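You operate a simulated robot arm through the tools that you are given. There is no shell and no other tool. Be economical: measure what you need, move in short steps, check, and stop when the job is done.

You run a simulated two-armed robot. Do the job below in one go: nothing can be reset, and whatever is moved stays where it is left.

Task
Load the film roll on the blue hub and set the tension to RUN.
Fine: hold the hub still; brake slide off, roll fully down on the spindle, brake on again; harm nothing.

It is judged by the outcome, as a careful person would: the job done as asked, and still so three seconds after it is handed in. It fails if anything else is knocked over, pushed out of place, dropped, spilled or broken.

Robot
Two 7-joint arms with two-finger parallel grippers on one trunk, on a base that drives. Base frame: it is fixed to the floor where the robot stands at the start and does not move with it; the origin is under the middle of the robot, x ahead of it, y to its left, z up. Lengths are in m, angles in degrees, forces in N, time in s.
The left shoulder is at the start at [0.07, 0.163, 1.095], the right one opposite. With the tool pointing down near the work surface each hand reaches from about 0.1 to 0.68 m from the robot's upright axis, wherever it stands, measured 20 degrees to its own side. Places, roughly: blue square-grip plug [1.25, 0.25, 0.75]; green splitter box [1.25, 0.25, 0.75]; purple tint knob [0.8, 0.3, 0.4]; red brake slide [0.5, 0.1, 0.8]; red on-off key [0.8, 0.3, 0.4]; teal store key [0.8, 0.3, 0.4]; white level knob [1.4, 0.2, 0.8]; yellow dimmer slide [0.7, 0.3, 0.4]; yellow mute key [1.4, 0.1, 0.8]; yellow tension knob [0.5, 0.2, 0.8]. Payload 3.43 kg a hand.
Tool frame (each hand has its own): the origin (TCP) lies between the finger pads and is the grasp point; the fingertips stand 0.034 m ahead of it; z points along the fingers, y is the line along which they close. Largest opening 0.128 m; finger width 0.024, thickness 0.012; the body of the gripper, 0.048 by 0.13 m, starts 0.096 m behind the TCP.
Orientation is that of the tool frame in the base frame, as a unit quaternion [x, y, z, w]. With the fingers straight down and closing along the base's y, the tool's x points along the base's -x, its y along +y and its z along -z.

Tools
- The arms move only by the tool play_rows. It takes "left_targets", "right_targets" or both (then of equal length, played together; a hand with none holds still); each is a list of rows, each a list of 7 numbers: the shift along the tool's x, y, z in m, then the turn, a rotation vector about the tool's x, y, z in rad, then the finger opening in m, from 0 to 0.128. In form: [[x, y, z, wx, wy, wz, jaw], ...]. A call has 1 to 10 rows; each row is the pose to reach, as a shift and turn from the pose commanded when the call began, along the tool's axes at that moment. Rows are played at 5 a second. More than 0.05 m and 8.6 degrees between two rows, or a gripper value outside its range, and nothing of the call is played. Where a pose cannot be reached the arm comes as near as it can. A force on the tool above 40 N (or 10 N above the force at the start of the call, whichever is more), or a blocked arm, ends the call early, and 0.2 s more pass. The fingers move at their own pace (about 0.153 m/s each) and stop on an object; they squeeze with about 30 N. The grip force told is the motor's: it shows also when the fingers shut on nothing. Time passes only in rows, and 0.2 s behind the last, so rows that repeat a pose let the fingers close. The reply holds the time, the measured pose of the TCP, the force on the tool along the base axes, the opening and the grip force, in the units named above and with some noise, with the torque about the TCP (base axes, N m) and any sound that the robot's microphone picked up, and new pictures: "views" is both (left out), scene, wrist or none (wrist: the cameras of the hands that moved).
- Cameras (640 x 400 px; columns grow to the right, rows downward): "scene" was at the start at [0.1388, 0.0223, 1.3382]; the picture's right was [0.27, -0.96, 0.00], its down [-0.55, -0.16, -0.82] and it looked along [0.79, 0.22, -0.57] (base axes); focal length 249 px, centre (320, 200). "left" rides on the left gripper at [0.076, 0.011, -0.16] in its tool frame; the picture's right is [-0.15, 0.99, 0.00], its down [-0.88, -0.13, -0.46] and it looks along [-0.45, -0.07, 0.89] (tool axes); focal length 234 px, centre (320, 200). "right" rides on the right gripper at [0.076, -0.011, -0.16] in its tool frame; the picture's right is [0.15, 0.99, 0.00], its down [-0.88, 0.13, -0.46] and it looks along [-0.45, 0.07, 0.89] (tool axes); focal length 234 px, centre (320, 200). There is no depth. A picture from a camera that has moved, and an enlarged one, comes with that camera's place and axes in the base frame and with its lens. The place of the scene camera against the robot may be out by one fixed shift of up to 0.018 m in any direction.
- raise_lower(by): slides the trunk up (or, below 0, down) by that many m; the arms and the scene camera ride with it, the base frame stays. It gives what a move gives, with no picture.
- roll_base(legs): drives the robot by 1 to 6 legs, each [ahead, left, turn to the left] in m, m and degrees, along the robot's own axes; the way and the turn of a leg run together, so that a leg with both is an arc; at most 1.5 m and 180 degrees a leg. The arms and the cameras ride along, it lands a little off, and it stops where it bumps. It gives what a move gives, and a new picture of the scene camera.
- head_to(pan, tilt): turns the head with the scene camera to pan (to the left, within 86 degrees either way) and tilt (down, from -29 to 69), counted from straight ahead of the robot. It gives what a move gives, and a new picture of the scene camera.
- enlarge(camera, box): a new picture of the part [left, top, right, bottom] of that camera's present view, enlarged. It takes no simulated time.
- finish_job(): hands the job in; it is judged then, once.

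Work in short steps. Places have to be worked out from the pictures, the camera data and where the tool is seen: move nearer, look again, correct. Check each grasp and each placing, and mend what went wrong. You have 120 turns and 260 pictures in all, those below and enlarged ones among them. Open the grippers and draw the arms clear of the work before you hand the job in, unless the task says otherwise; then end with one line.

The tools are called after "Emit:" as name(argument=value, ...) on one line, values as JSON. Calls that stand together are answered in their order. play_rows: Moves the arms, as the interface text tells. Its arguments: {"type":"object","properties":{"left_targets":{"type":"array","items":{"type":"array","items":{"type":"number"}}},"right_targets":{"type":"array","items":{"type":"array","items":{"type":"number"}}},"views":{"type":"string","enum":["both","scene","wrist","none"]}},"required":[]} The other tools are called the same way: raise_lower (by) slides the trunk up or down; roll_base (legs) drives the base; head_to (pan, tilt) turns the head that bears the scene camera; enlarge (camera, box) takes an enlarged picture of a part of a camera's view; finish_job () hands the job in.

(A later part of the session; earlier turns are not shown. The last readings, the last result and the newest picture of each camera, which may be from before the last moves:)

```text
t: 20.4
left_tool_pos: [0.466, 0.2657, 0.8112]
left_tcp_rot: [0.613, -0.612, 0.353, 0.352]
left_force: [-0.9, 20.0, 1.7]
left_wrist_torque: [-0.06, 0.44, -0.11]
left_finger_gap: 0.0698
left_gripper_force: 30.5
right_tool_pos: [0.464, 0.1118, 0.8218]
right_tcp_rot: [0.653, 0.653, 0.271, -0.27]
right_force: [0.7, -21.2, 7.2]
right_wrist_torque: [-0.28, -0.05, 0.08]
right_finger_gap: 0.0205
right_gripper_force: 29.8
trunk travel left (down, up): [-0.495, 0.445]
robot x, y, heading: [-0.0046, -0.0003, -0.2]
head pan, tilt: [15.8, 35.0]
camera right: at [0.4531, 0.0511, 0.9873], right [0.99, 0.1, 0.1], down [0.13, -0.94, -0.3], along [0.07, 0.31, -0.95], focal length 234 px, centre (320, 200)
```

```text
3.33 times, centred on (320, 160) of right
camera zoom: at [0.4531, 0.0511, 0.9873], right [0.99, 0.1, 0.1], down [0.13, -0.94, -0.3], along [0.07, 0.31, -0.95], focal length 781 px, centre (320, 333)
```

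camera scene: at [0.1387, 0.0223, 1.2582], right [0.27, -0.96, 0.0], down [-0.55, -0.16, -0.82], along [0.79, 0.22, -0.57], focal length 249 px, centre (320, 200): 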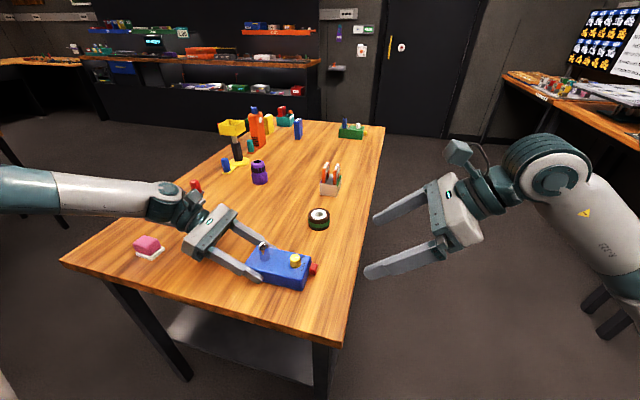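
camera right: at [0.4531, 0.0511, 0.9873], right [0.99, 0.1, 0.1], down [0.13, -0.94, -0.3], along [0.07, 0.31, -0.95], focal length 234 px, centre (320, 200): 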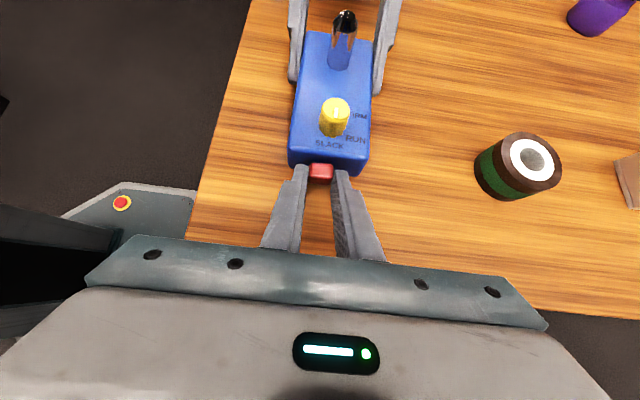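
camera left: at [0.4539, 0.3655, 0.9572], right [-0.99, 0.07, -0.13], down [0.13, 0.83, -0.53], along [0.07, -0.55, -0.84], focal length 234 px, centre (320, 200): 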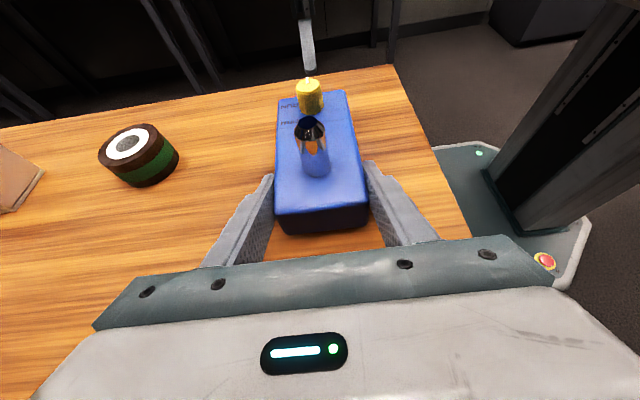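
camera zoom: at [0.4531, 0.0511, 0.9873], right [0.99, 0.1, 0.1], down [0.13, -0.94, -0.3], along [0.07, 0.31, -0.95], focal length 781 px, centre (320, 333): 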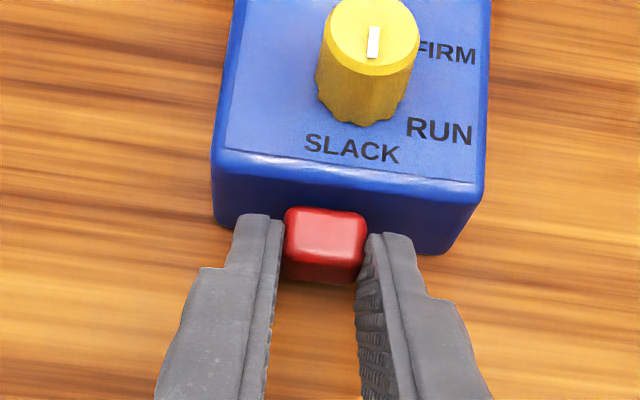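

Overcorrected by about 1 mm; I'll relieve that and continue toward -x in small steps until a stop is felt.

Emit:
play_rows(right_targets=[[-0.001, 0, -0.0008, 0, 0, 0, 0.015], [-0.001, -0.003, -0.0008, 0, 0, 0, 0.015], [-0.001, -0.006, -0.0008, 0, 0, 0, 0.015]], views="none")

```text
t: 21.2
left_tool_pos: [0.4665, 0.2658, 0.8112]
left_tcp_rot: [0.613, -0.612, 0.354, 0.353]
left_force: [2.5, 23.8, -0.4]
left_wrist_torque: [0.36, 0.12, 0.03]
left_finger_gap: 0.0696
left_gripper_force: 29.9
right_tool_pos: [0.4565, 0.1118, 0.8226]
right_tcp_rot: [0.653, 0.652, 0.272, -0.272]
right_force: [-1.1, -23.0, 11.4]
right_wrist_torque: [-0.2, -0.04, 0.07]
right_finger_gap: 0.0205
right_gripper_force: 30.4
trunk travel left (down, up): [-0.495, 0.445]
robot x, y, heading: [0.0002, 0.0024, -0.0]
head pan, tilt: [15.8, 35.0]
```

Force still points along -z of the tool, so I'll retreat 2 mm along the tool axis while holding, and check.

Emit:
play_rows(right_targets=[[0, 0, -0.001, 0, 0, 0, 0.015], [0, 0, -0.002, 0, 0, 0, 0.015], [0, -0.003, -0.002, 0, 0, 0, 0.015]], views="wrist")

Emit:
enlarge(camera="right", box=[240, 60, 400, 220])

```text
t: 22.0
left_tool_pos: [0.4651, 0.2644, 0.811]
left_tcp_rot: [0.612, -0.612, 0.354, 0.354]
left_force: [2.0, -2.5, 0.9]
left_wrist_torque: [0.18, 0.04, 0.12]
left_finger_gap: 0.0697
left_gripper_force: 29.5
right_tool_pos: [0.4529, 0.1112, 0.8214]
right_tcp_rot: [0.653, 0.653, 0.271, -0.272]
right_force: [-0.8, 3.0, -1.4]
right_wrist_torque: [-0.52, -0.02, 0.12]
right_finger_gap: 0.0211
right_gripper_force: 29.8
trunk travel left (down, up): [-0.495, 0.445]
robot x, y, heading: [0.0024, 0.0021, -0.0]
head pan, tilt: [15.8, 35.0]
camera right: at [0.4436, 0.0499, 0.9878], right [0.99, 0.1, 0.1], down [0.13, -0.94, -0.3], along [0.07, 0.31, -0.95], focal length 234 px, centre (320, 200)
```

right: 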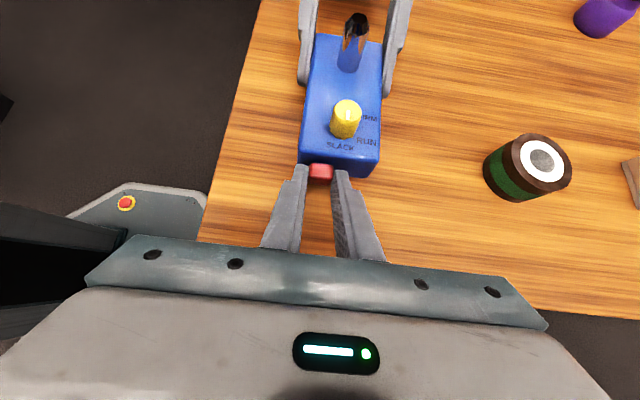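

```text
2.50 times, centred on (320, 140) of right
camera zoom: at [0.4436, 0.0499, 0.9878], right [0.99, 0.1, 0.1], down [0.13, -0.94, -0.3], along [0.07, 0.31, -0.95], focal length 585 px, centre (320, 350)
```

zoom: 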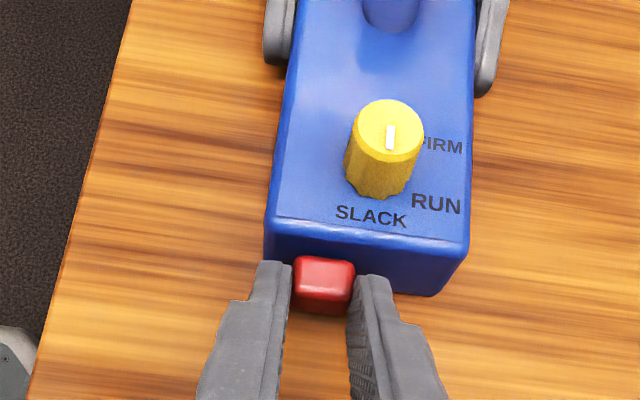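

Forces are relaxed; slide is at x≈0.453, travel 30 mm. I'll continue a little to find the end.

Emit:
play_rows(right_targets=[[0, -0.002, 0, 0, 0, 0, 0.015], [0, -0.004, 0, 0, 0, 0, 0.015], [0, -0.006, 0, 0, 0, 0, 0.015], [0, -0.006, 0, 0, 0, 0, 0.015]], views="wrist")

Emit:
enlarge(camera="right", box=[240, 60, 400, 220])

```text
t: 23.0
left_tool_pos: [0.4653, 0.2642, 0.8117]
left_tcp_rot: [-0.612, 0.612, -0.353, -0.354]
left_force: [-8.2, -21.8, 5.6]
left_wrist_torque: [-0.54, 0.17, -0.65]
left_finger_gap: 0.0698
left_gripper_force: 29.9
right_tool_pos: [0.4474, 0.1095, 0.8227]
right_tcp_rot: [0.652, 0.653, 0.272, -0.273]
right_force: [8.5, 21.6, -4.4]
right_wrist_torque: [-0.08, -0.16, -0.25]
right_finger_gap: 0.0207
right_gripper_force: 29.9
trunk travel left (down, up): [-0.495, 0.445]
robot x, y, heading: [0.0016, -0.0021, 0.0]
head pan, tilt: [15.8, 35.0]
camera right: at [0.4379, 0.0488, 0.9884], right [0.99, 0.1, 0.1], down [0.13, -0.94, -0.31], along [0.07, 0.32, -0.95], focal length 234 px, centre (320, 200)
```

right: 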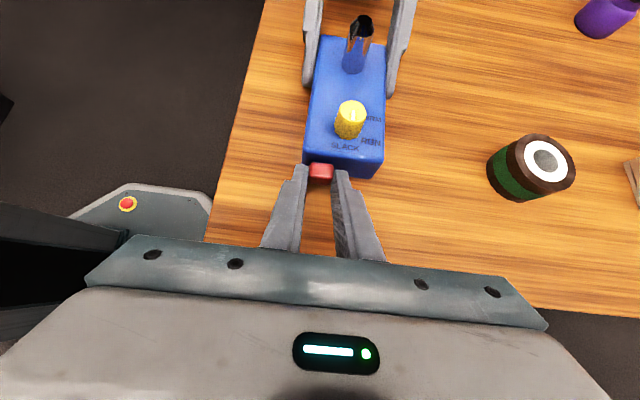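

```text
2.50 times, centred on (320, 140) of right
camera zoom: at [0.4379, 0.0488, 0.9884], right [0.99, 0.1, 0.1], down [0.13, -0.94, -0.31], along [0.07, 0.32, -0.95], focal length 585 px, centre (320, 350)
```

zoom: 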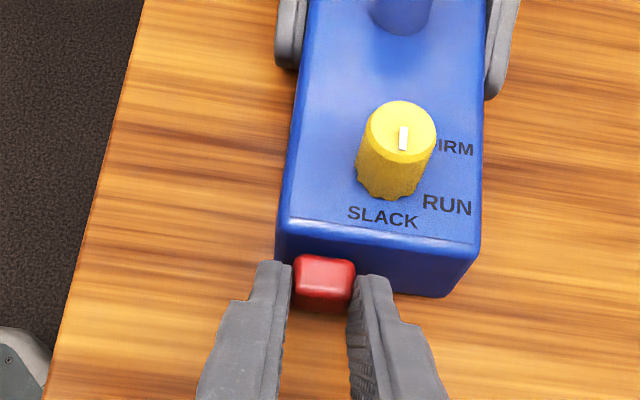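

An 8.5 N reaction in x marks the end stop (travel ≈34 mm), so the brake is off. I'll open and back out along the tool axis.

Emit:
play_rows(right_targets=[[0, 0.003, 0, 0, 0, 0, 0.03], [0, 0.002, 0, 0, 0, 0, 0.05], [0, 0.002, -0.03, 0, 0, 0, 0.06], [0, 0.002, -0.07, 0, 0, 0, 0.1], [0, 0.002, -0.11, 0, 0, 0, 0.128]], views="wrist")

Emit:
enlarge(camera="right", box=[260, 30, 420, 150])

```text
t: 24.2
left_tool_pos: [0.4667, 0.2639, 0.8113]
left_tcp_rot: [0.613, -0.612, 0.354, 0.354]
left_force: [0.1, -1.0, 2.7]
left_wrist_torque: [0.12, 0.15, 0.04]
left_finger_gap: 0.0697
left_gripper_force: 30.1
right_tool_pos: [0.4476, 0.0307, 0.9001]
right_tcp_rot: [0.653, 0.653, 0.272, -0.272]
right_force: [0.6, -0.2, -0.5]
right_wrist_torque: [0.02, 0.01, -0.02]
right_finger_gap: 0.1278
right_gripper_force: 0.1
trunk travel left (down, up): [-0.495, 0.445]
robot x, y, heading: [0.0038, -0.0007, -0.2]
head pan, tilt: [15.8, 35.0]
camera right: at [0.438, -0.0294, 1.0671], right [0.99, 0.1, 0.1], down [0.13, -0.94, -0.3], along [0.07, 0.31, -0.95], focal length 234 px, centre (320, 200)
```

right: 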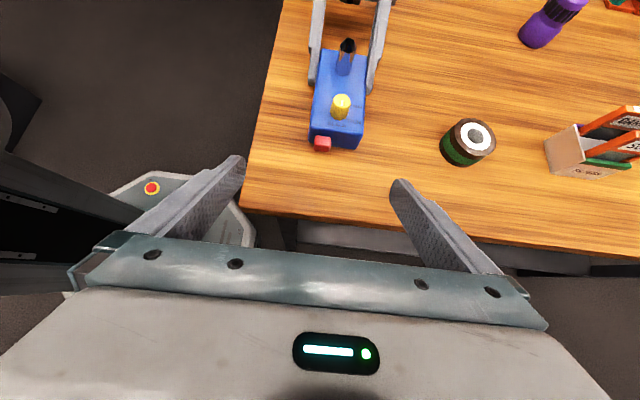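

```text
3.33 times, centred on (340, 90) of right
camera zoom: at [0.438, -0.0294, 1.0671], right [0.99, 0.1, 0.1], down [0.13, -0.94, -0.3], along [0.07, 0.31, -0.95], focal length 781 px, centre (253, 567)
```

zoom: 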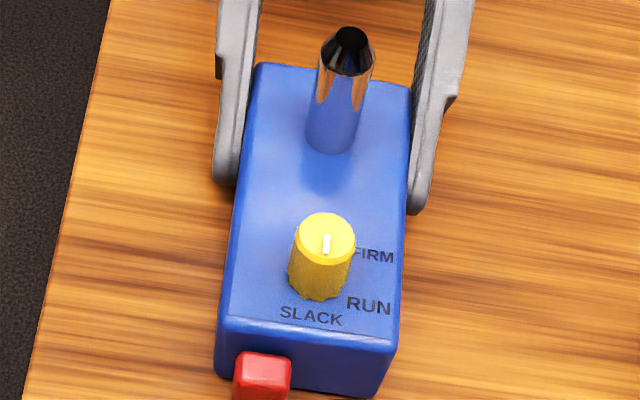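

The slide stays off. I'll now turn the right hand back to straight-down, closing along y, while rising and moving toward the roll.

Emit:
play_rows(right_targets=[[0.01, 0.017, -0.01, 0.0512, -0.0512, -0.1235, 0.128], [0.02, 0.033, -0.02, 0.1023, -0.1023, -0.2471, 0.128], [0.03, 0.05, -0.03, 0.1535, -0.1535, -0.3707, 0.128], [0.038, 0.067, -0.038, 0.2047, -0.2047, -0.4942, 0.128], [0.048, 0.083, -0.048, 0.2558, -0.2558, -0.6178, 0.128], [0.0566, 0.1, -0.0566, 0.307, -0.307, -0.7413, 0.128]], views="none")

Emit:
play_rows(right_targets=[[0, 0, 0, 0.0512, -0.0512, -0.1235, 0.128], [0, 0, 0, 0.1023, -0.1023, -0.2471, 0.128], [0, 0, 0, 0.1535, -0.1535, -0.3707, 0.128], [0, 0, 0, 0.2047, -0.2047, -0.4942, 0.128], [0, 0, 0, 0.2558, -0.2558, -0.6178, 0.128], [0, 0, 0, 0.307, -0.307, -0.7413, 0.128]], views="none")

Emit:
play_rows(right_targets=[[-0.028, 0.036, 0.01, 0, 0, 0, 0.128], [-0.055, 0.072, 0.02, 0, 0, 0, 0.128], [-0.081, 0.108, 0.025, 0, 0, 0, 0.128], [-0.107, 0.144, 0.03, 0, 0, 0, 0.128]], views="both")

```text
t: 25.6
left_tool_pos: [0.4669, 0.2648, 0.8114]
left_tcp_rot: [0.613, -0.612, 0.355, 0.353]
left_force: [0.0, 1.6, 0.8]
left_wrist_torque: [0.17, 0.08, -0.04]
left_finger_gap: 0.0695
left_gripper_force: 29.9
right_tool_pos: [0.549, 0.0327, 0.9794]
right_tcp_rot: [0.358, 0.909, 0.149, -0.15]
right_force: [0.1, 0.2, -0.3]
right_wrist_torque: [0.02, -0.02, -0.01]
right_finger_gap: 0.1281
right_gripper_force: 0.0
trunk travel left (down, up): [-0.495, 0.445]
robot x, y, heading: [-0.0009, -0.0005, -0.1]
head pan, tilt: [15.8, 35.0]
```

```text
t: 27.0
left_tool_pos: [0.4651, 0.265, 0.8121]
left_tcp_rot: [-0.612, 0.613, -0.353, -0.354]
left_force: [0.3, 0.5, 0.3]
left_wrist_torque: [0.17, 0.08, 0.04]
left_finger_gap: 0.0697
left_gripper_force: 30.0
right_tool_pos: [0.5503, 0.0307, 0.9798]
right_tcp_rot: [-0.002, 1.0, 0.001, 0.0]
right_force: [0.6, -0.5, 0.1]
right_wrist_torque: [0.03, -0.02, 0.01]
right_finger_gap: 0.1279
right_gripper_force: 0.1
trunk travel left (down, up): [-0.495, 0.445]
robot x, y, heading: [0.0012, -0.0018, 0.1]
head pan, tilt: [15.8, 35.0]
```

```text
t: 28.0
left_tool_pos: [0.4662, 0.2663, 0.8124]
left_tcp_rot: [-0.612, 0.612, -0.354, -0.354]
left_force: [-0.1, 0.7, 1.2]
left_wrist_torque: [0.14, 0.11, -0.03]
left_finger_gap: 0.0696
left_gripper_force: 30.1
right_tool_pos: [0.6594, 0.1772, 0.9493]
right_tcp_rot: [-0.001, 1.0, 0.001, 0.001]
right_force: [0.8, 0.5, -0.5]
right_wrist_torque: [-0.02, 0.04, 0.04]
right_finger_gap: 0.1281
right_gripper_force: 0.1
trunk travel left (down, up): [-0.495, 0.445]
robot x, y, heading: [-0.0004, 0.0027, -0.1]
head pan, tilt: [15.8, 35.0]
camera scene: at [0.1383, 0.0242, 1.2583], right [0.27, -0.96, 0.0], down [-0.55, -0.16, -0.82], along [0.79, 0.22, -0.57], focal length 249 px, centre (320, 200)
camera right: at [0.585, 0.1646, 1.1083], right [-0.15, 0.99, 0.0], down [0.88, 0.13, 0.46], along [0.45, 0.07, -0.89], focal length 234 px, centre (320, 200)
```

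scene: 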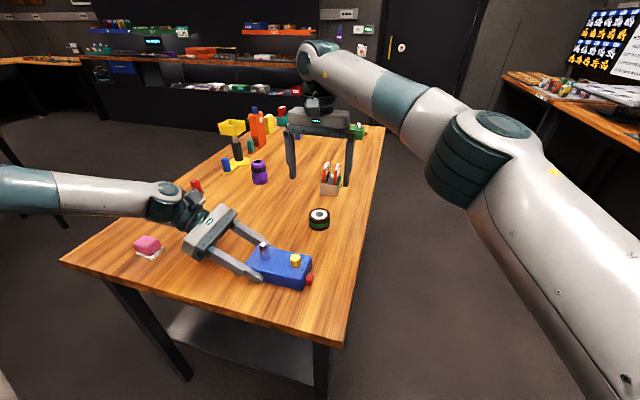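
right: 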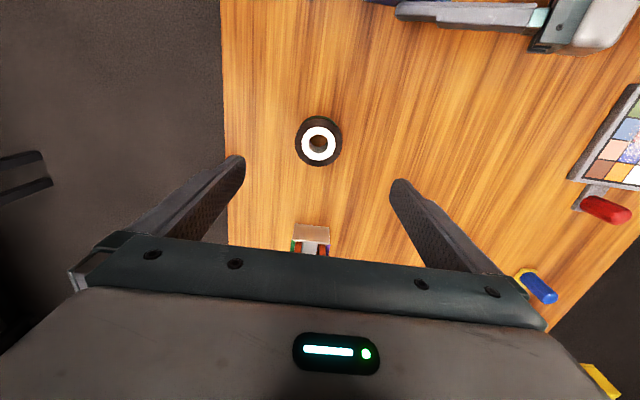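

Roll top centre is at about (0.654, 0.174). I'll descend over it with fingers open, then check centring.

Emit:
play_rows(right_targets=[[0.002, -0.001, 0.03, 0, 0, 0, 0.128], [0.004, -0.003, 0.06, 0, 0, 0, 0.128], [0.004, -0.003, 0.09, 0, 0, 0, 0.1], [0.004, -0.003, 0.09, 0, 0, 0, 0.09]], views="wrist")

Emit:
enlarge(camera="right", box=[240, 100, 400, 240])

```text
t: 29.0
left_tool_pos: [0.4661, 0.2648, 0.8117]
left_tcp_rot: [-0.612, 0.613, -0.353, -0.353]
left_force: [-0.1, 1.1, 1.1]
left_wrist_torque: [0.15, 0.12, -0.03]
left_finger_gap: 0.0696
left_gripper_force: 30.0
right_tool_pos: [0.6549, 0.1735, 0.8579]
right_tcp_rot: [0.0, 1.0, 0.001, 0.0]
right_force: [0.2, -0.7, 0.4]
right_wrist_torque: [0.01, 0.02, 0.01]
right_finger_gap: 0.0901
right_gripper_force: 0.1
trunk travel left (down, up): [-0.495, 0.445]
robot x, y, heading: [0.0009, -0.0004, 0.0]
head pan, tilt: [15.8, 35.0]
camera right: at [0.5806, 0.1603, 1.0182], right [-0.15, 0.99, 0.0], down [0.88, 0.13, 0.46], along [0.45, 0.07, -0.89], focal length 234 px, centre (320, 200)
```

right: 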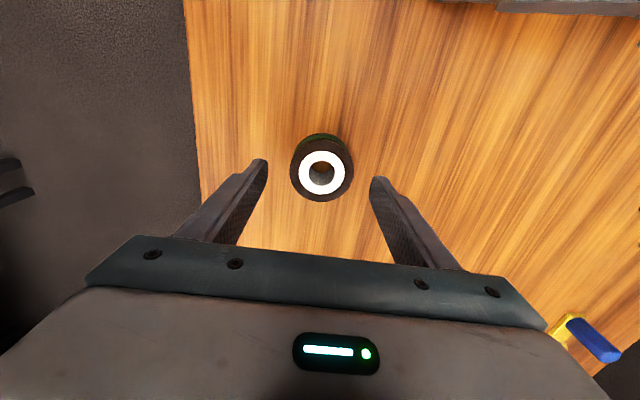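

```text
2.86 times, centred on (320, 170) of right
camera zoom: at [0.5806, 0.1603, 1.0182], right [-0.15, 0.99, 0.0], down [0.88, 0.13, 0.46], along [0.45, 0.07, -0.89], focal length 669 px, centre (320, 286)
```

zoom: 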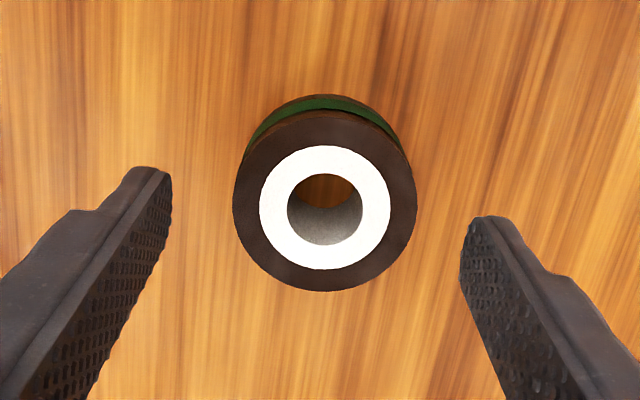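

Centred well (hole ≈24 mm, roll ≈60 mm). Descend 37 mm to TCP z≈0.821 and close.

Emit:
play_rows(right_targets=[[-0.001, 0, 0.018, 0, 0, 0, 0.09], [-0.001, 0, 0.037, 0, 0, 0, 0.09], [-0.001, 0, 0.037, 0, 0, 0, 0.07], [-0.001, 0, 0.037, 0, 0, 0, 0.05], [-0.001, 0, 0.037, 0, 0, 0, 0.05]], views="wrist")

```text
t: 30.2
left_tool_pos: [0.4658, 0.2656, 0.8118]
left_tcp_rot: [0.613, -0.612, 0.354, 0.353]
left_force: [-0.8, 0.6, -0.1]
left_wrist_torque: [0.13, 0.05, -0.04]
left_finger_gap: 0.0699
left_gripper_force: 29.8
right_tool_pos: [0.6539, 0.1726, 0.8236]
right_tcp_rot: [0.0, 1.0, 0.001, 0.0]
right_force: [0.2, -0.2, 0.4]
right_wrist_torque: [0.0, 0.01, 0.0]
right_finger_gap: 0.0588
right_gripper_force: 30.6
trunk travel left (down, up): [-0.495, 0.445]
robot x, y, heading: [-0.0007, 0.0006, 0.1]
head pan, tilt: [15.8, 35.0]
camera right: at [0.5802, 0.1599, 0.9821], right [-0.15, 0.99, 0.0], down [0.88, 0.13, 0.46], along [0.45, 0.07, -0.89], focal length 234 px, centre (320, 200)
```

right: 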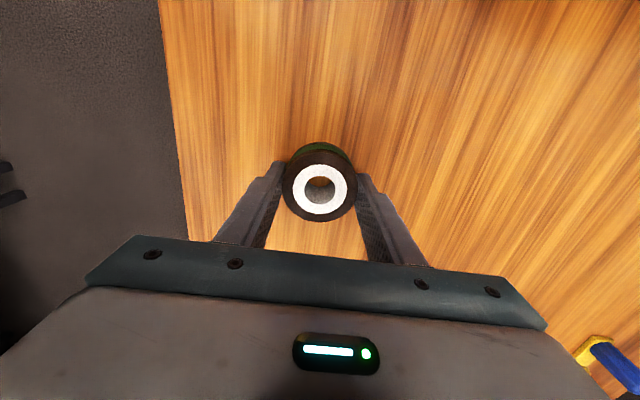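

Roll gripped (0.0588). Lifting it straight up 0.13 m, then moving most of the way toward the spindle for a look.

Emit:
play_rows(right_targets=[[0, 0, -0.03, 0, 0, 0, 0.05], [0, 0, -0.065, 0, 0, 0, 0.05], [0, 0, -0.1, 0, 0, 0, 0.05], [0, 0, -0.13, 0, 0, 0, 0.05], [0.04, 0.015, -0.13, 0, 0, 0, 0.05], [0.08, 0.03, -0.13, 0, 0, 0, 0.05], [0.12, 0.045, -0.13, 0, 0, 0, 0.05], [0.155, 0.06, -0.13, 0, 0, 0, 0.05], [0.188, 0.07, -0.13, 0, 0, 0, 0.05], [0.188, 0.07, -0.13, 0, 0, 0, 0.05]], views="both")

Emit:
enlarge(camera="left", box=[220, 20, 420, 180])

Emit:
enlarge(camera="scene", box=[200, 180, 360, 300])

```text
t: 32.4
left_tool_pos: [0.4673, 0.2649, 0.8119]
left_tcp_rot: [0.613, -0.612, 0.354, 0.353]
left_force: [0.4, -0.9, -0.3]
left_wrist_torque: [0.11, 0.01, 0.01]
left_finger_gap: 0.0695
left_gripper_force: 30.0
right_tool_pos: [0.4687, 0.2415, 0.9528]
right_tcp_rot: [0.0, 1.0, 0.002, 0.0]
right_force: [0.0, -0.1, -0.8]
right_wrist_torque: [0.04, 0.0, 0.01]
right_finger_gap: 0.0588
right_gripper_force: 30.2
trunk travel left (down, up): [-0.495, 0.445]
robot x, y, heading: [0.0, 0.0017, 0.0]
head pan, tilt: [15.8, 35.0]
camera scene: at [0.1391, 0.0221, 1.2582], right [0.27, -0.96, 0.0], down [-0.55, -0.16, -0.82], along [0.79, 0.22, -0.57], focal length 249 px, centre (320, 200)
camera right: at [0.3933, 0.2294, 1.112], right [-0.15, 0.99, 0.0], down [0.88, 0.13, 0.46], along [0.45, 0.07, -0.89], focal length 234 px, centre (320, 200)
```

scene: 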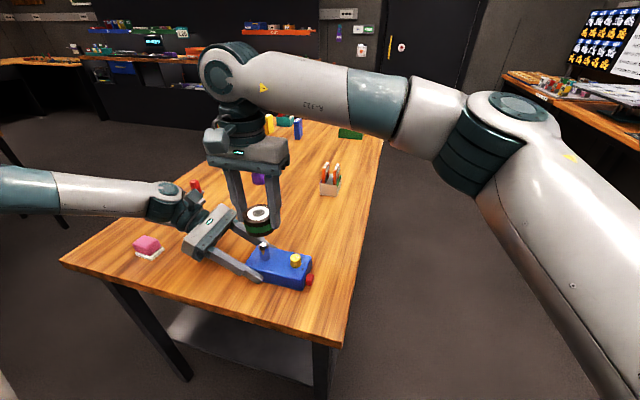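
right: 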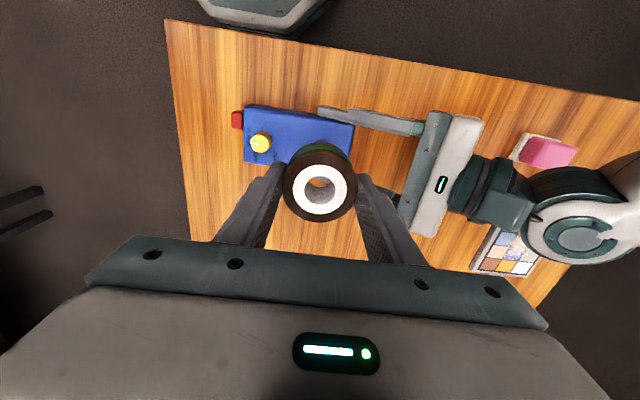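

```text
2.50 times, centred on (320, 100) of left
camera zoom: at [0.4542, 0.3655, 0.9571], right [-0.99, 0.07, -0.13], down [0.13, 0.83, -0.53], along [0.07, -0.55, -0.84], focal length 585 px, centre (320, 450)
```

zoom: 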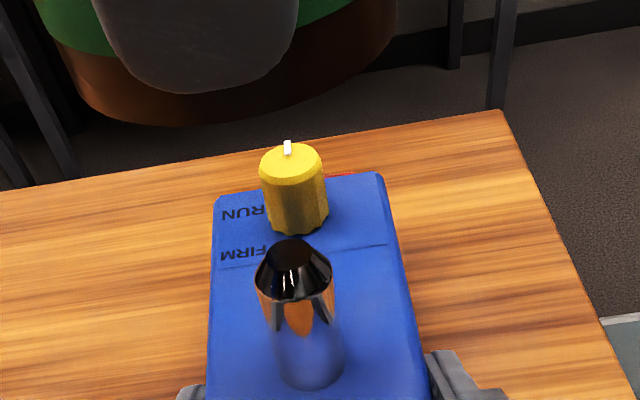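

```text
3.33 times, centred on (280, 240) of scene
camera zoom: at [0.1391, 0.0221, 1.2582], right [0.27, -0.96, 0.0], down [-0.55, -0.16, -0.82], along [0.79, 0.22, -0.57], focal length 830 px, centre (453, 67)
```

zoom: 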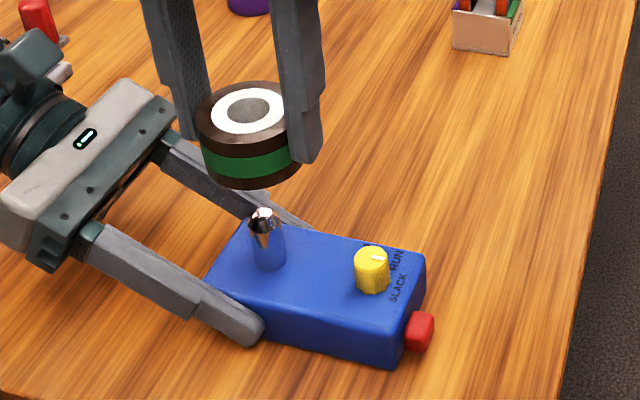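

Roll centre is computed at about (0.471, 0.2415) and the spindle at (0.4655, 0.242). I'll shift 4 mm toward -x and lower to just above the spindle tip, then compare.

Emit:
play_rows(right_targets=[[0.004, 0, 0.01, 0, 0, 0, 0.05], [0.004, 0, 0.02, 0, 0, 0, 0.05], [0.004, 0, 0.032, 0, 0, 0, 0.05], [0.004, 0, 0.032, 0, 0, 0, 0.05]], views="wrist")

Emit:
enlarge(camera="left", box=[200, 0, 440, 160])

Emit:
enlarge(camera="scene", box=[220, 200, 320, 280])

Emit:
enlarge(camera="right", box=[270, 140, 370, 240])

```text
t: 33.4
left_tool_pos: [0.4671, 0.264, 0.8111]
left_tcp_rot: [0.613, -0.612, 0.354, 0.353]
left_force: [-0.2, 0.2, -0.4]
left_wrist_torque: [0.12, 0.02, -0.02]
left_finger_gap: 0.0696
left_gripper_force: 30.0
right_tool_pos: [0.4623, 0.2427, 0.9201]
right_tcp_rot: [-0.001, 1.0, 0.003, 0.0]
right_force: [-1.0, 0.1, -0.8]
right_wrist_torque: [0.02, 0.01, 0.01]
right_finger_gap: 0.0589
right_gripper_force: 29.5
trunk travel left (down, up): [-0.495, 0.445]
robot x, y, heading: [-0.0014, 0.0019, 0.0]
head pan, tilt: [15.8, 35.0]
camera right: at [0.3882, 0.2295, 1.0799], right [-0.15, 0.99, 0.0], down [0.88, 0.13, 0.46], along [0.45, 0.07, -0.89], focal length 234 px, centre (320, 200)
```

right: 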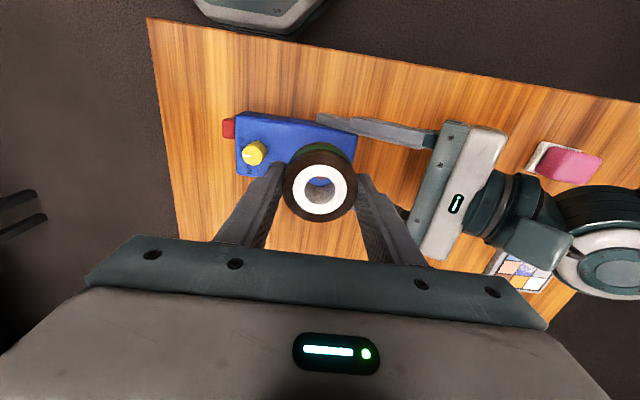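

```text
2.50 times, centred on (320, 80) of left
camera zoom: at [0.454, 0.3657, 0.9571], right [-0.99, 0.07, -0.13], down [0.13, 0.83, -0.53], along [0.07, -0.55, -0.84], focal length 585 px, centre (320, 500)
```

zoom: 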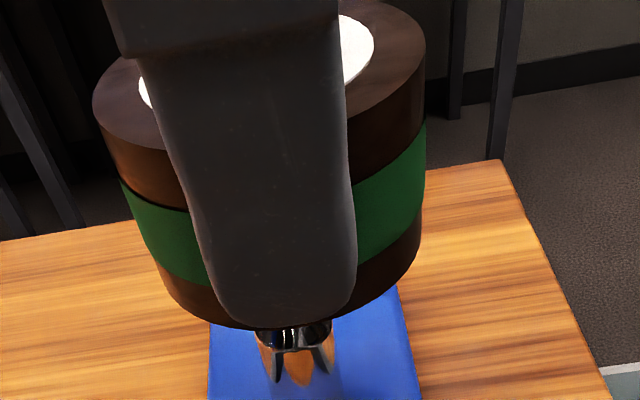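

```text
5.00 times, centred on (270, 240) of scene
camera zoom: at [0.1388, 0.0224, 1.2582], right [0.27, -0.96, 0.0], down [-0.55, -0.16, -0.82], along [0.79, 0.22, -0.57], focal length 1244 px, centre (570, 0)
```

zoom: 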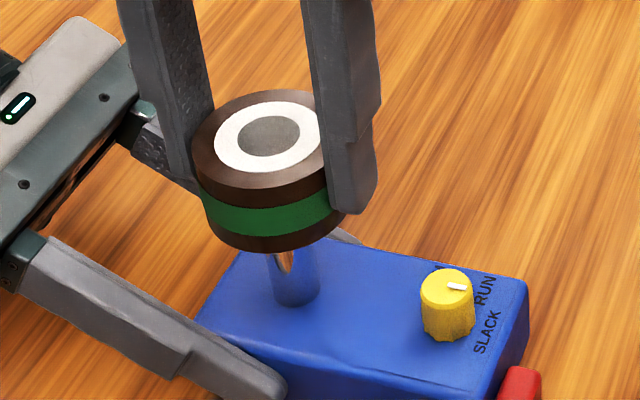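

```text
4.00 times, centred on (320, 190) of right
camera zoom: at [0.3882, 0.2295, 1.0799], right [-0.15, 0.99, 0.0], down [0.88, 0.13, 0.46], along [0.45, 0.07, -0.89], focal length 937 px, centre (320, 240)
```

zoom: 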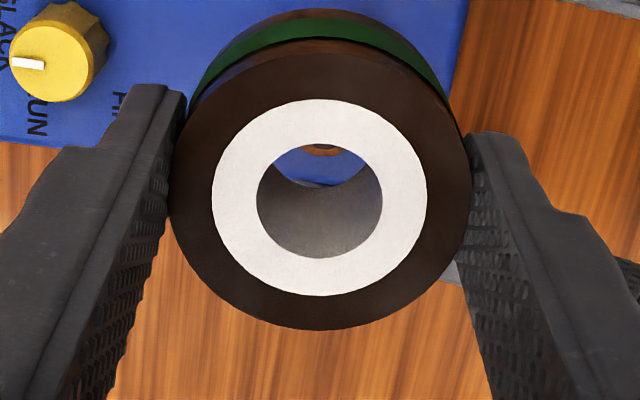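

Using sightlines that don't depend on height, the spindle axis lies about +3.5 mm in x and +1 mm in y from the roll's axis. I'll shift by that and lower 12 mm to start onto the cone tip, watching force.

Emit:
play_rows(right_targets=[[-0.0035, 0.001, 0, 0, 0, 0, 0.05], [-0.0035, 0.001, 0.004, 0, 0, 0, 0.05], [-0.0035, 0.001, 0.008, 0, 0, 0, 0.05], [-0.0035, 0.001, 0.012, 0, 0, 0, 0.05], [-0.0035, 0.001, 0.012, 0, 0, 0, 0.05]], views="wrist")

Emit:
enlarge(camera="right", box=[270, 140, 370, 240])

Emit:
enlarge(camera="left", box=[200, 20, 440, 180])

```text
t: 34.6
left_tool_pos: [0.4673, 0.2652, 0.8125]
left_tcp_rot: [0.613, -0.612, 0.354, 0.353]
left_force: [-0.5, -0.4, -0.5]
left_wrist_torque: [0.11, 0.06, 0.01]
left_finger_gap: 0.07
left_gripper_force: 29.8
right_tool_pos: [0.4639, 0.2447, 0.9098]
right_tcp_rot: [0.0, 1.0, 0.002, -0.001]
right_force: [-0.8, -0.1, -0.5]
right_wrist_torque: [0.02, 0.0, -0.01]
right_finger_gap: 0.0587
right_gripper_force: 29.4
trunk travel left (down, up): [-0.495, 0.445]
robot x, y, heading: [-0.0013, 0.0007, 0.1]
head pan, tilt: [15.8, 35.0]
camera right: at [0.3908, 0.2314, 1.0687], right [-0.15, 0.99, 0.0], down [0.88, 0.13, 0.46], along [0.45, 0.07, -0.89], focal length 234 px, centre (320, 200)
```

right: 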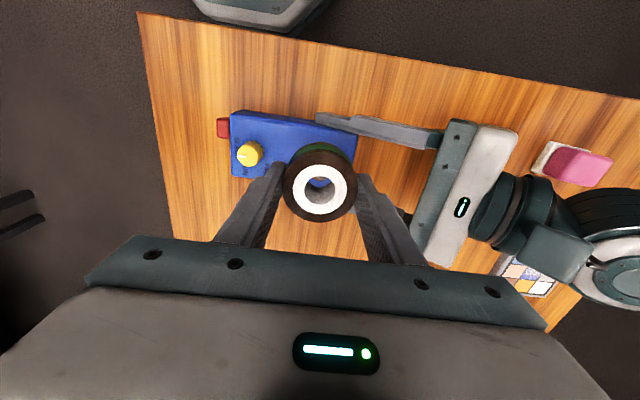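

```text
4.00 times, centred on (320, 190) of right
camera zoom: at [0.3908, 0.2314, 1.0687], right [-0.15, 0.99, 0.0], down [0.88, 0.13, 0.46], along [0.45, 0.07, -0.89], focal length 937 px, centre (320, 240)
```

zoom: 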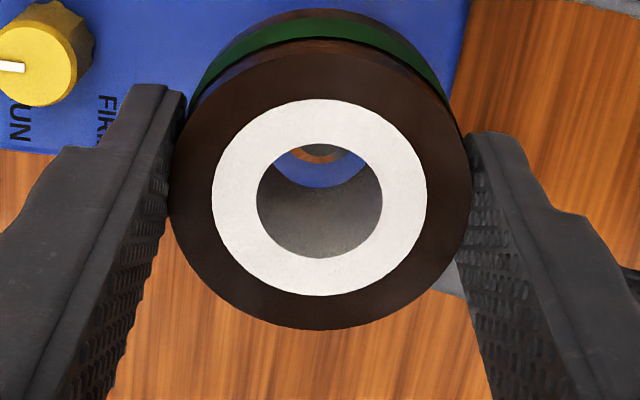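

```text
2.50 times, centred on (320, 100) of left
camera zoom: at [0.454, 0.3657, 0.9571], right [-0.99, 0.07, -0.13], down [0.13, 0.83, -0.54], along [0.07, -0.55, -0.84], focal length 585 px, centre (320, 450)
```

zoom: 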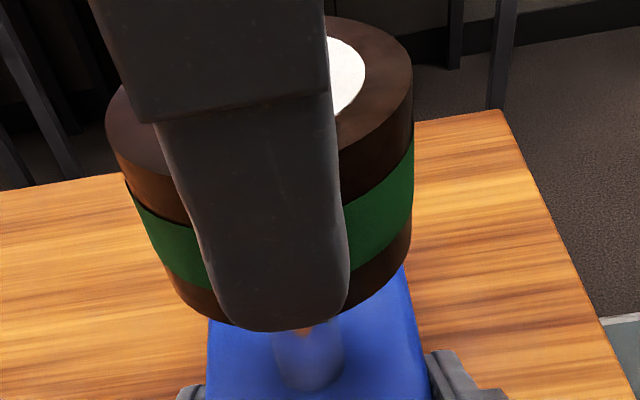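

The view through the hole shows the spindle inside it with about 1 mm residual in x, no contact force. I'll shift +1 mm and lower 30 mm more in small steps.

Emit:
play_rows(right_targets=[[-0.001, 0, 0.004, 0, 0, 0, 0.05], [-0.001, 0, 0.009, 0, 0, 0, 0.05], [-0.001, 0, 0.014, 0, 0, 0, 0.05], [-0.001, 0, 0.019, 0, 0, 0, 0.05], [-0.001, 0, 0.024, 0, 0, 0, 0.05], [-0.001, 0, 0.03, 0, 0, 0, 0.05]], views="wrist")

Emit:
enlarge(camera="right", box=[270, 140, 370, 240])

Emit:
enlarge(camera="left", box=[200, 40, 440, 200])

```text
t: 36.0
left_tool_pos: [0.4658, 0.2656, 0.8113]
left_tcp_rot: [0.613, -0.612, 0.354, 0.353]
left_force: [-0.5, -0.2, -0.4]
left_wrist_torque: [0.1, 0.04, 0.0]
left_finger_gap: 0.0696
left_gripper_force: 30.6
right_tool_pos: [0.4653, 0.2439, 0.8801]
right_tcp_rot: [0.0, 1.0, 0.002, 0.0]
right_force: [-0.2, -0.3, -0.3]
right_wrist_torque: [0.02, -0.03, 0.0]
right_finger_gap: 0.0588
right_gripper_force: 30.5
trunk travel left (down, up): [-0.495, 0.445]
robot x, y, heading: [-0.0004, 0.0016, -0.0]
head pan, tilt: [15.8, 35.0]
camera right: at [0.3924, 0.2314, 1.039], right [-0.15, 0.99, 0.0], down [0.88, 0.13, 0.46], along [0.45, 0.07, -0.89], focal length 234 px, centre (320, 200)
```

right: 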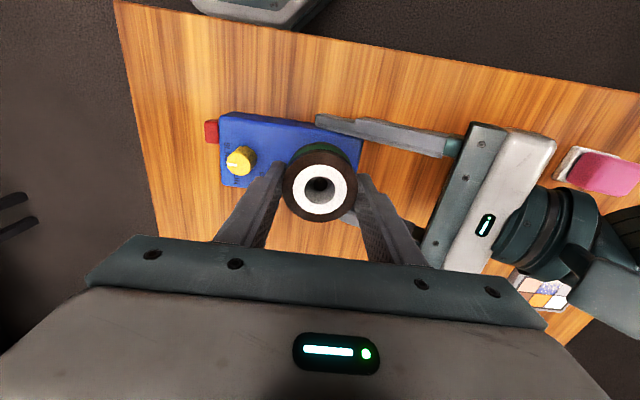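

```text
4.00 times, centred on (320, 190) of right
camera zoom: at [0.3924, 0.2314, 1.039], right [-0.15, 0.99, 0.0], down [0.88, 0.13, 0.46], along [0.45, 0.07, -0.89], focal length 937 px, centre (320, 240)
```

zoom: 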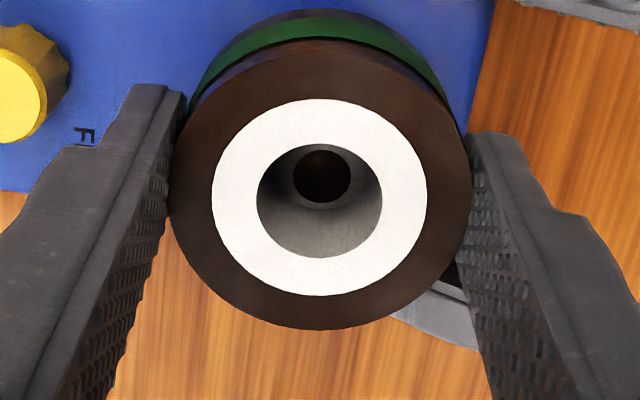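

```text
2.50 times, centred on (320, 120) of left
camera zoom: at [0.454, 0.3657, 0.9571], right [-0.99, 0.07, -0.13], down [0.13, 0.83, -0.54], along [0.07, -0.55, -0.84], focal length 585 px, centre (320, 400)
```

zoom: 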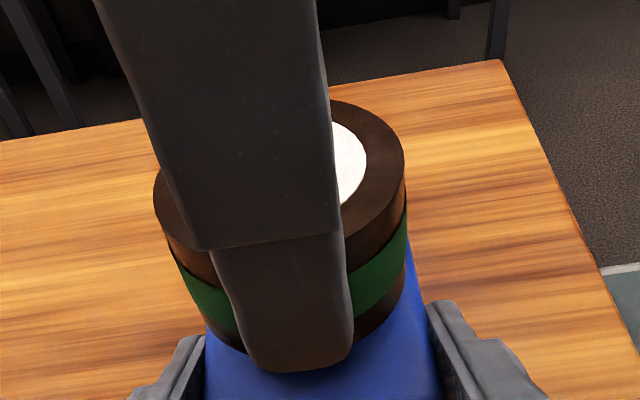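

The spindle tip is inside the bore with no side load. Lowering further in 2–3 mm steps until it seats.

Emit:
play_rows(right_targets=[[0, 0, 0.003, 0, 0, 0, 0.05], [0, 0, 0.006, 0, 0, 0, 0.05], [0, 0, 0.009, 0, 0, 0, 0.05], [0, 0, 0.011, 0, 0, 0, 0.05], [0, 0, 0.013, 0, 0, 0, 0.05]], views="none")

```text
t: 37.2
left_tool_pos: [0.4669, 0.2647, 0.812]
left_tcp_rot: [-0.612, 0.613, -0.353, -0.353]
left_force: [-0.3, 0.2, -0.2]
left_wrist_torque: [0.1, 0.05, 0.0]
left_finger_gap: 0.0695
left_gripper_force: 30.0
right_tool_pos: [0.4658, 0.244, 0.8666]
right_tcp_rot: [0.0, 1.0, 0.002, 0.0]
right_force: [1.3, -0.3, -0.5]
right_wrist_torque: [-0.01, 0.02, -0.02]
right_finger_gap: 0.0586
right_gripper_force: 30.0
trunk travel left (down, up): [-0.495, 0.445]
robot x, y, heading: [-0.0013, -0.0009, -0.1]
head pan, tilt: [15.8, 35.0]
```

No contact yet at TCP z 0.867; a few more 1 mm steps.

Emit:
play_rows(right_targets=[[0, 0, 0.001, 0, 0, 0, 0.05], [0, 0, 0.002, 0, 0, 0, 0.05], [0, 0, 0.003, 0, 0, 0, 0.05], [0, 0, 0.004, 0, 0, 0, 0.05], [0, 0, 0.005, 0, 0, 0, 0.05]], views="wrist")

Emit:
enlarge(camera="left", box=[200, 60, 440, 220])

Emit:
enlarge(camera="scene", box=[220, 200, 320, 290])

```text
t: 38.4
left_tool_pos: [0.4652, 0.2662, 0.8118]
left_tcp_rot: [0.613, -0.612, 0.353, 0.353]
left_force: [2.5, -0.1, -6.2]
left_wrist_torque: [0.85, 0.2, 0.07]
left_finger_gap: 0.0695
left_gripper_force: 29.9
right_tool_pos: [0.4669, 0.2435, 0.8626]
right_tcp_rot: [0.0, 1.0, 0.002, -0.001]
right_force: [0.1, 0.7, 17.1]
right_wrist_torque: [-0.36, 0.03, 0.02]
right_finger_gap: 0.059
right_gripper_force: 29.8
trunk travel left (down, up): [-0.495, 0.445]
robot x, y, heading: [-0.0002, -0.0034, -0.1]
head pan, tilt: [15.8, 35.0]
camera right: at [0.3917, 0.2302, 1.0219], right [-0.15, 0.99, 0.01], down [0.88, 0.13, 0.46], along [0.45, 0.07, -0.89], focal length 234 px, centre (320, 200)
```

right: 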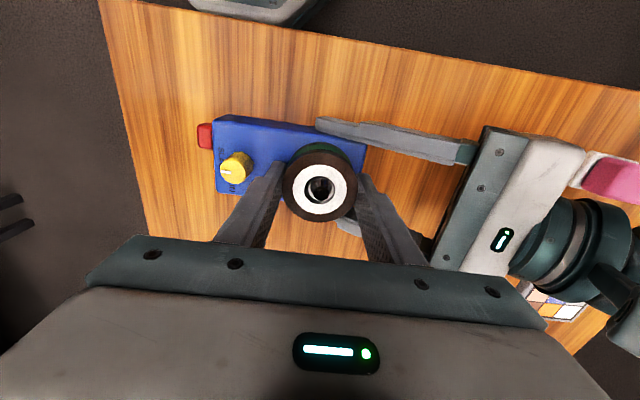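

```text
2.50 times, centred on (320, 140) of left
camera zoom: at [0.4539, 0.3654, 0.9571], right [-0.99, 0.07, -0.13], down [0.13, 0.84, -0.53], along [0.07, -0.54, -0.84], focal length 585 px, centre (320, 350)
```

zoom: 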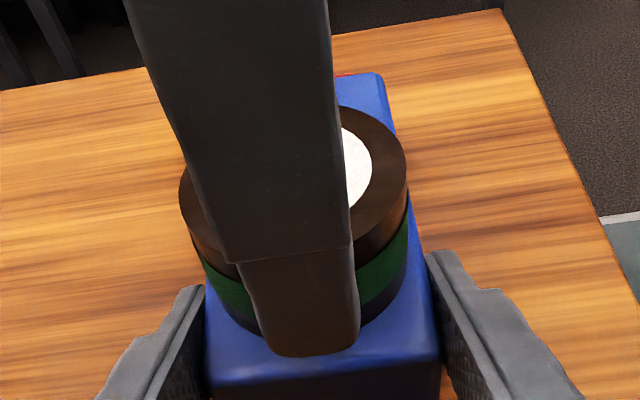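

```text
4.44 times, centred on (270, 245) of scene
camera zoom: at [0.1386, 0.0219, 1.2584], right [0.27, -0.96, 0.0], down [-0.55, -0.16, -0.82], along [0.79, 0.22, -0.57], focal length 1106 px, centre (542, 0)
```

zoom: 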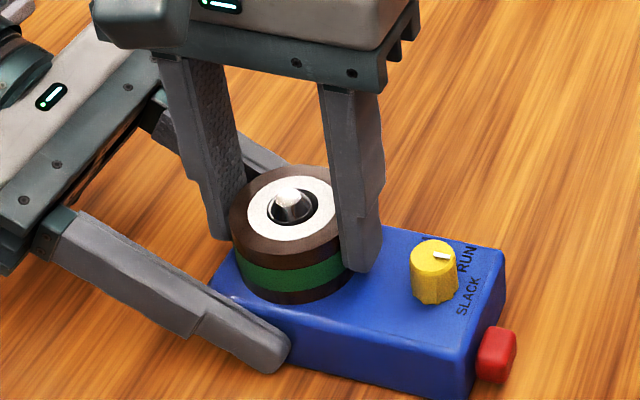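

The roll seats on the hub with a 17 N reaction and the spindle tip shows above it. I'll release (opening only to 0.075 to clear the knob) and rise.

Emit:
play_rows(right_targets=[[0, 0, -0.001, 0, 0, 0, 0.06], [0, 0, -0.001, 0, 0, 0, 0.07], [0, 0, -0.001, 0, 0, 0, 0.074], [0, 0, -0.02, 0, 0, 0, 0.074], [0, 0, -0.05, 0, 0, 0, 0.08], [0, 0, -0.09, 0, 0, 0, 0.09], [0, 0, -0.13, 0, 0, 0, 0.09]], views="both")

Emit:
enlarge(camera="scene", box=[220, 210, 330, 300])

Emit:
enlarge(camera="left", box=[200, 60, 440, 220])

```text
t: 40.0
left_tool_pos: [0.4663, 0.2638, 0.8114]
left_tcp_rot: [0.613, -0.612, 0.354, 0.353]
left_force: [-0.9, 0.1, 0.4]
left_wrist_torque: [0.11, -0.02, 0.06]
left_finger_gap: 0.0698
left_gripper_force: 29.7
right_tool_pos: [0.464, 0.2437, 0.9931]
right_tcp_rot: [0.0, 1.0, 0.001, 0.001]
right_force: [-0.4, 0.0, -0.1]
right_wrist_torque: [-0.02, -0.05, 0.03]
right_finger_gap: 0.0902
right_gripper_force: 0.1
trunk travel left (down, up): [-0.495, 0.445]
robot x, y, heading: [-0.0003, 0.0013, 0.1]
head pan, tilt: [15.8, 35.0]
camera scene: at [0.1382, 0.0225, 1.2582], right [0.27, -0.96, 0.0], down [-0.55, -0.16, -0.82], along [0.79, 0.22, -0.57], focal length 249 px, centre (320, 200)
camera right: at [0.3895, 0.231, 1.152], right [-0.15, 0.99, 0.0], down [0.88, 0.13, 0.46], along [0.45, 0.07, -0.89], focal length 234 px, centre (320, 200)
```

scene: 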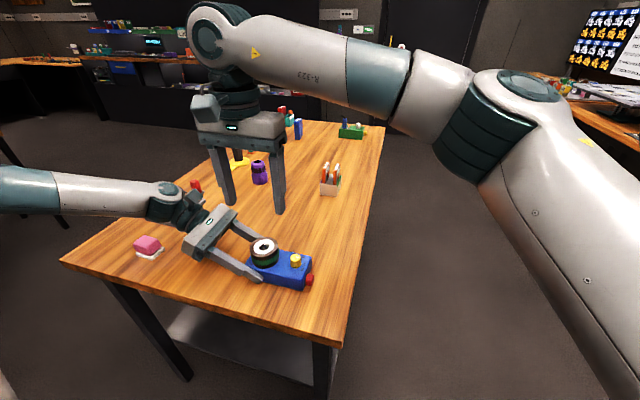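
right: 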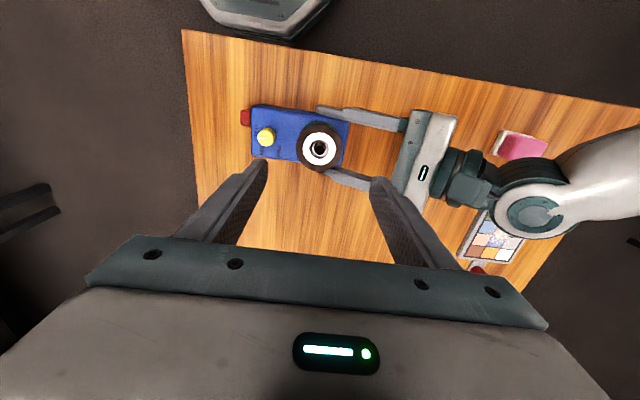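

```text
4.44 times, centred on (275, 255) of scene
camera zoom: at [0.1382, 0.0225, 1.2582], right [0.27, -0.96, 0.0], down [-0.55, -0.16, -0.82], along [0.79, 0.22, -0.57], focal length 1106 px, centre (520, -44)
```

zoom: 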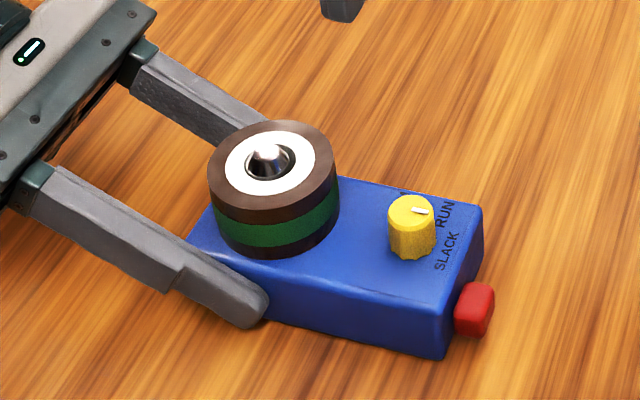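

```text
2.50 times, centred on (320, 140) of left
camera zoom: at [0.4535, 0.3658, 0.9572], right [-0.99, 0.07, -0.13], down [0.13, 0.83, -0.53], along [0.07, -0.55, -0.84], focal length 585 px, centre (320, 350)
```

zoom: 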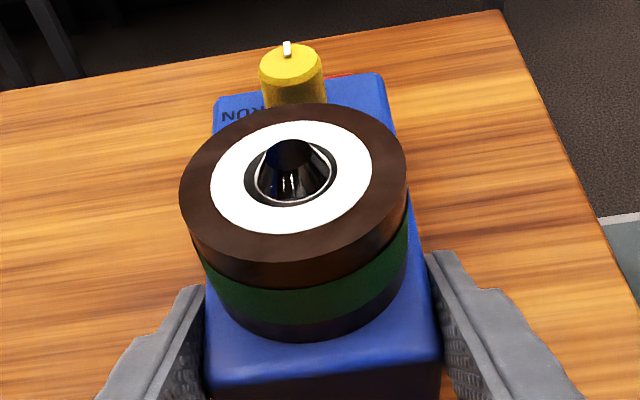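

The roll sits fully down on the spindle. Now back to the slide: I'll move the right hand to the -y side while turning to the same 45° pose as before.

Emit:
play_rows(right_targets=[[0.002, -0.036, 0, -0.0512, 0.0512, 0.1235, 0.09], [0.005, -0.072, 0, -0.1023, 0.1023, 0.2471, 0.09], [0.007, -0.107, 0, -0.1535, 0.1535, 0.3707, 0.09], [0.009, -0.143, 0.01, -0.2047, 0.2047, 0.4942, 0.09], [0.012, -0.179, 0.02, -0.2558, 0.2558, 0.6178, 0.09], [0.014, -0.214, 0.03, -0.307, 0.307, 0.7413, 0.09]], views="none")

Emit:
play_rows(right_targets=[[0, 0, 0, -0.0512, 0.0512, 0.1235, 0.09], [0, 0, 0, -0.1023, 0.1023, 0.2471, 0.09], [0, 0, 0, -0.1535, 0.1535, 0.3707, 0.09], [0, 0, 0, -0.2047, 0.2047, 0.4942, 0.09], [0, 0, 0, -0.2558, 0.2558, 0.6178, 0.09], [0, 0, 0, -0.307, 0.307, 0.7413, 0.09]], views="wrist")

```text
t: 41.4
left_tool_pos: [0.4656, 0.2646, 0.8108]
left_tcp_rot: [0.613, -0.612, 0.354, 0.353]
left_force: [0.1, -1.2, -1.1]
left_wrist_torque: [0.12, 0.02, -0.04]
left_finger_gap: 0.0697
left_gripper_force: 29.8
right_tool_pos: [0.4525, 0.0264, 0.9568]
right_tcp_rot: [0.359, 0.908, 0.151, -0.151]
right_force: [0.2, 0.5, 0.0]
right_wrist_torque: [0.05, 0.0, 0.0]
right_finger_gap: 0.0901
right_gripper_force: 0.2
trunk travel left (down, up): [-0.495, 0.445]
robot x, y, heading: [-0.0011, 0.0, -0.1]
head pan, tilt: [15.8, 35.0]
```

```text
t: 42.8
left_tool_pos: [0.4658, 0.2647, 0.811]
left_tcp_rot: [0.613, -0.612, 0.354, 0.353]
left_force: [-0.2, 0.2, -0.4]
left_wrist_torque: [0.1, 0.0, 0.02]
left_finger_gap: 0.0695
left_gripper_force: 30.1
right_tool_pos: [0.4515, 0.0297, 0.9612]
right_tcp_rot: [0.654, 0.652, 0.272, -0.272]
right_force: [0.5, -0.3, 0.1]
right_wrist_torque: [0.01, 0.02, -0.02]
right_finger_gap: 0.0899
right_gripper_force: 0.0
trunk travel left (down, up): [-0.495, 0.445]
robot x, y, heading: [-0.0025, -0.0035, 0.1]
head pan, tilt: [15.8, 35.0]
camera right: at [0.4424, -0.032, 1.1265], right [0.99, 0.1, 0.1], down [0.13, -0.94, -0.31], along [0.07, 0.32, -0.95], focal length 234 px, centre (320, 200)
```

right: 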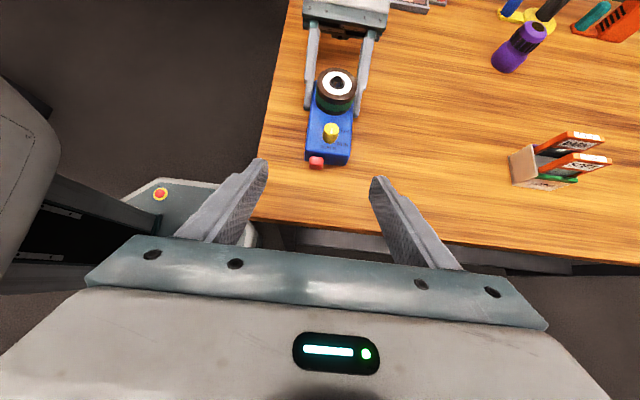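

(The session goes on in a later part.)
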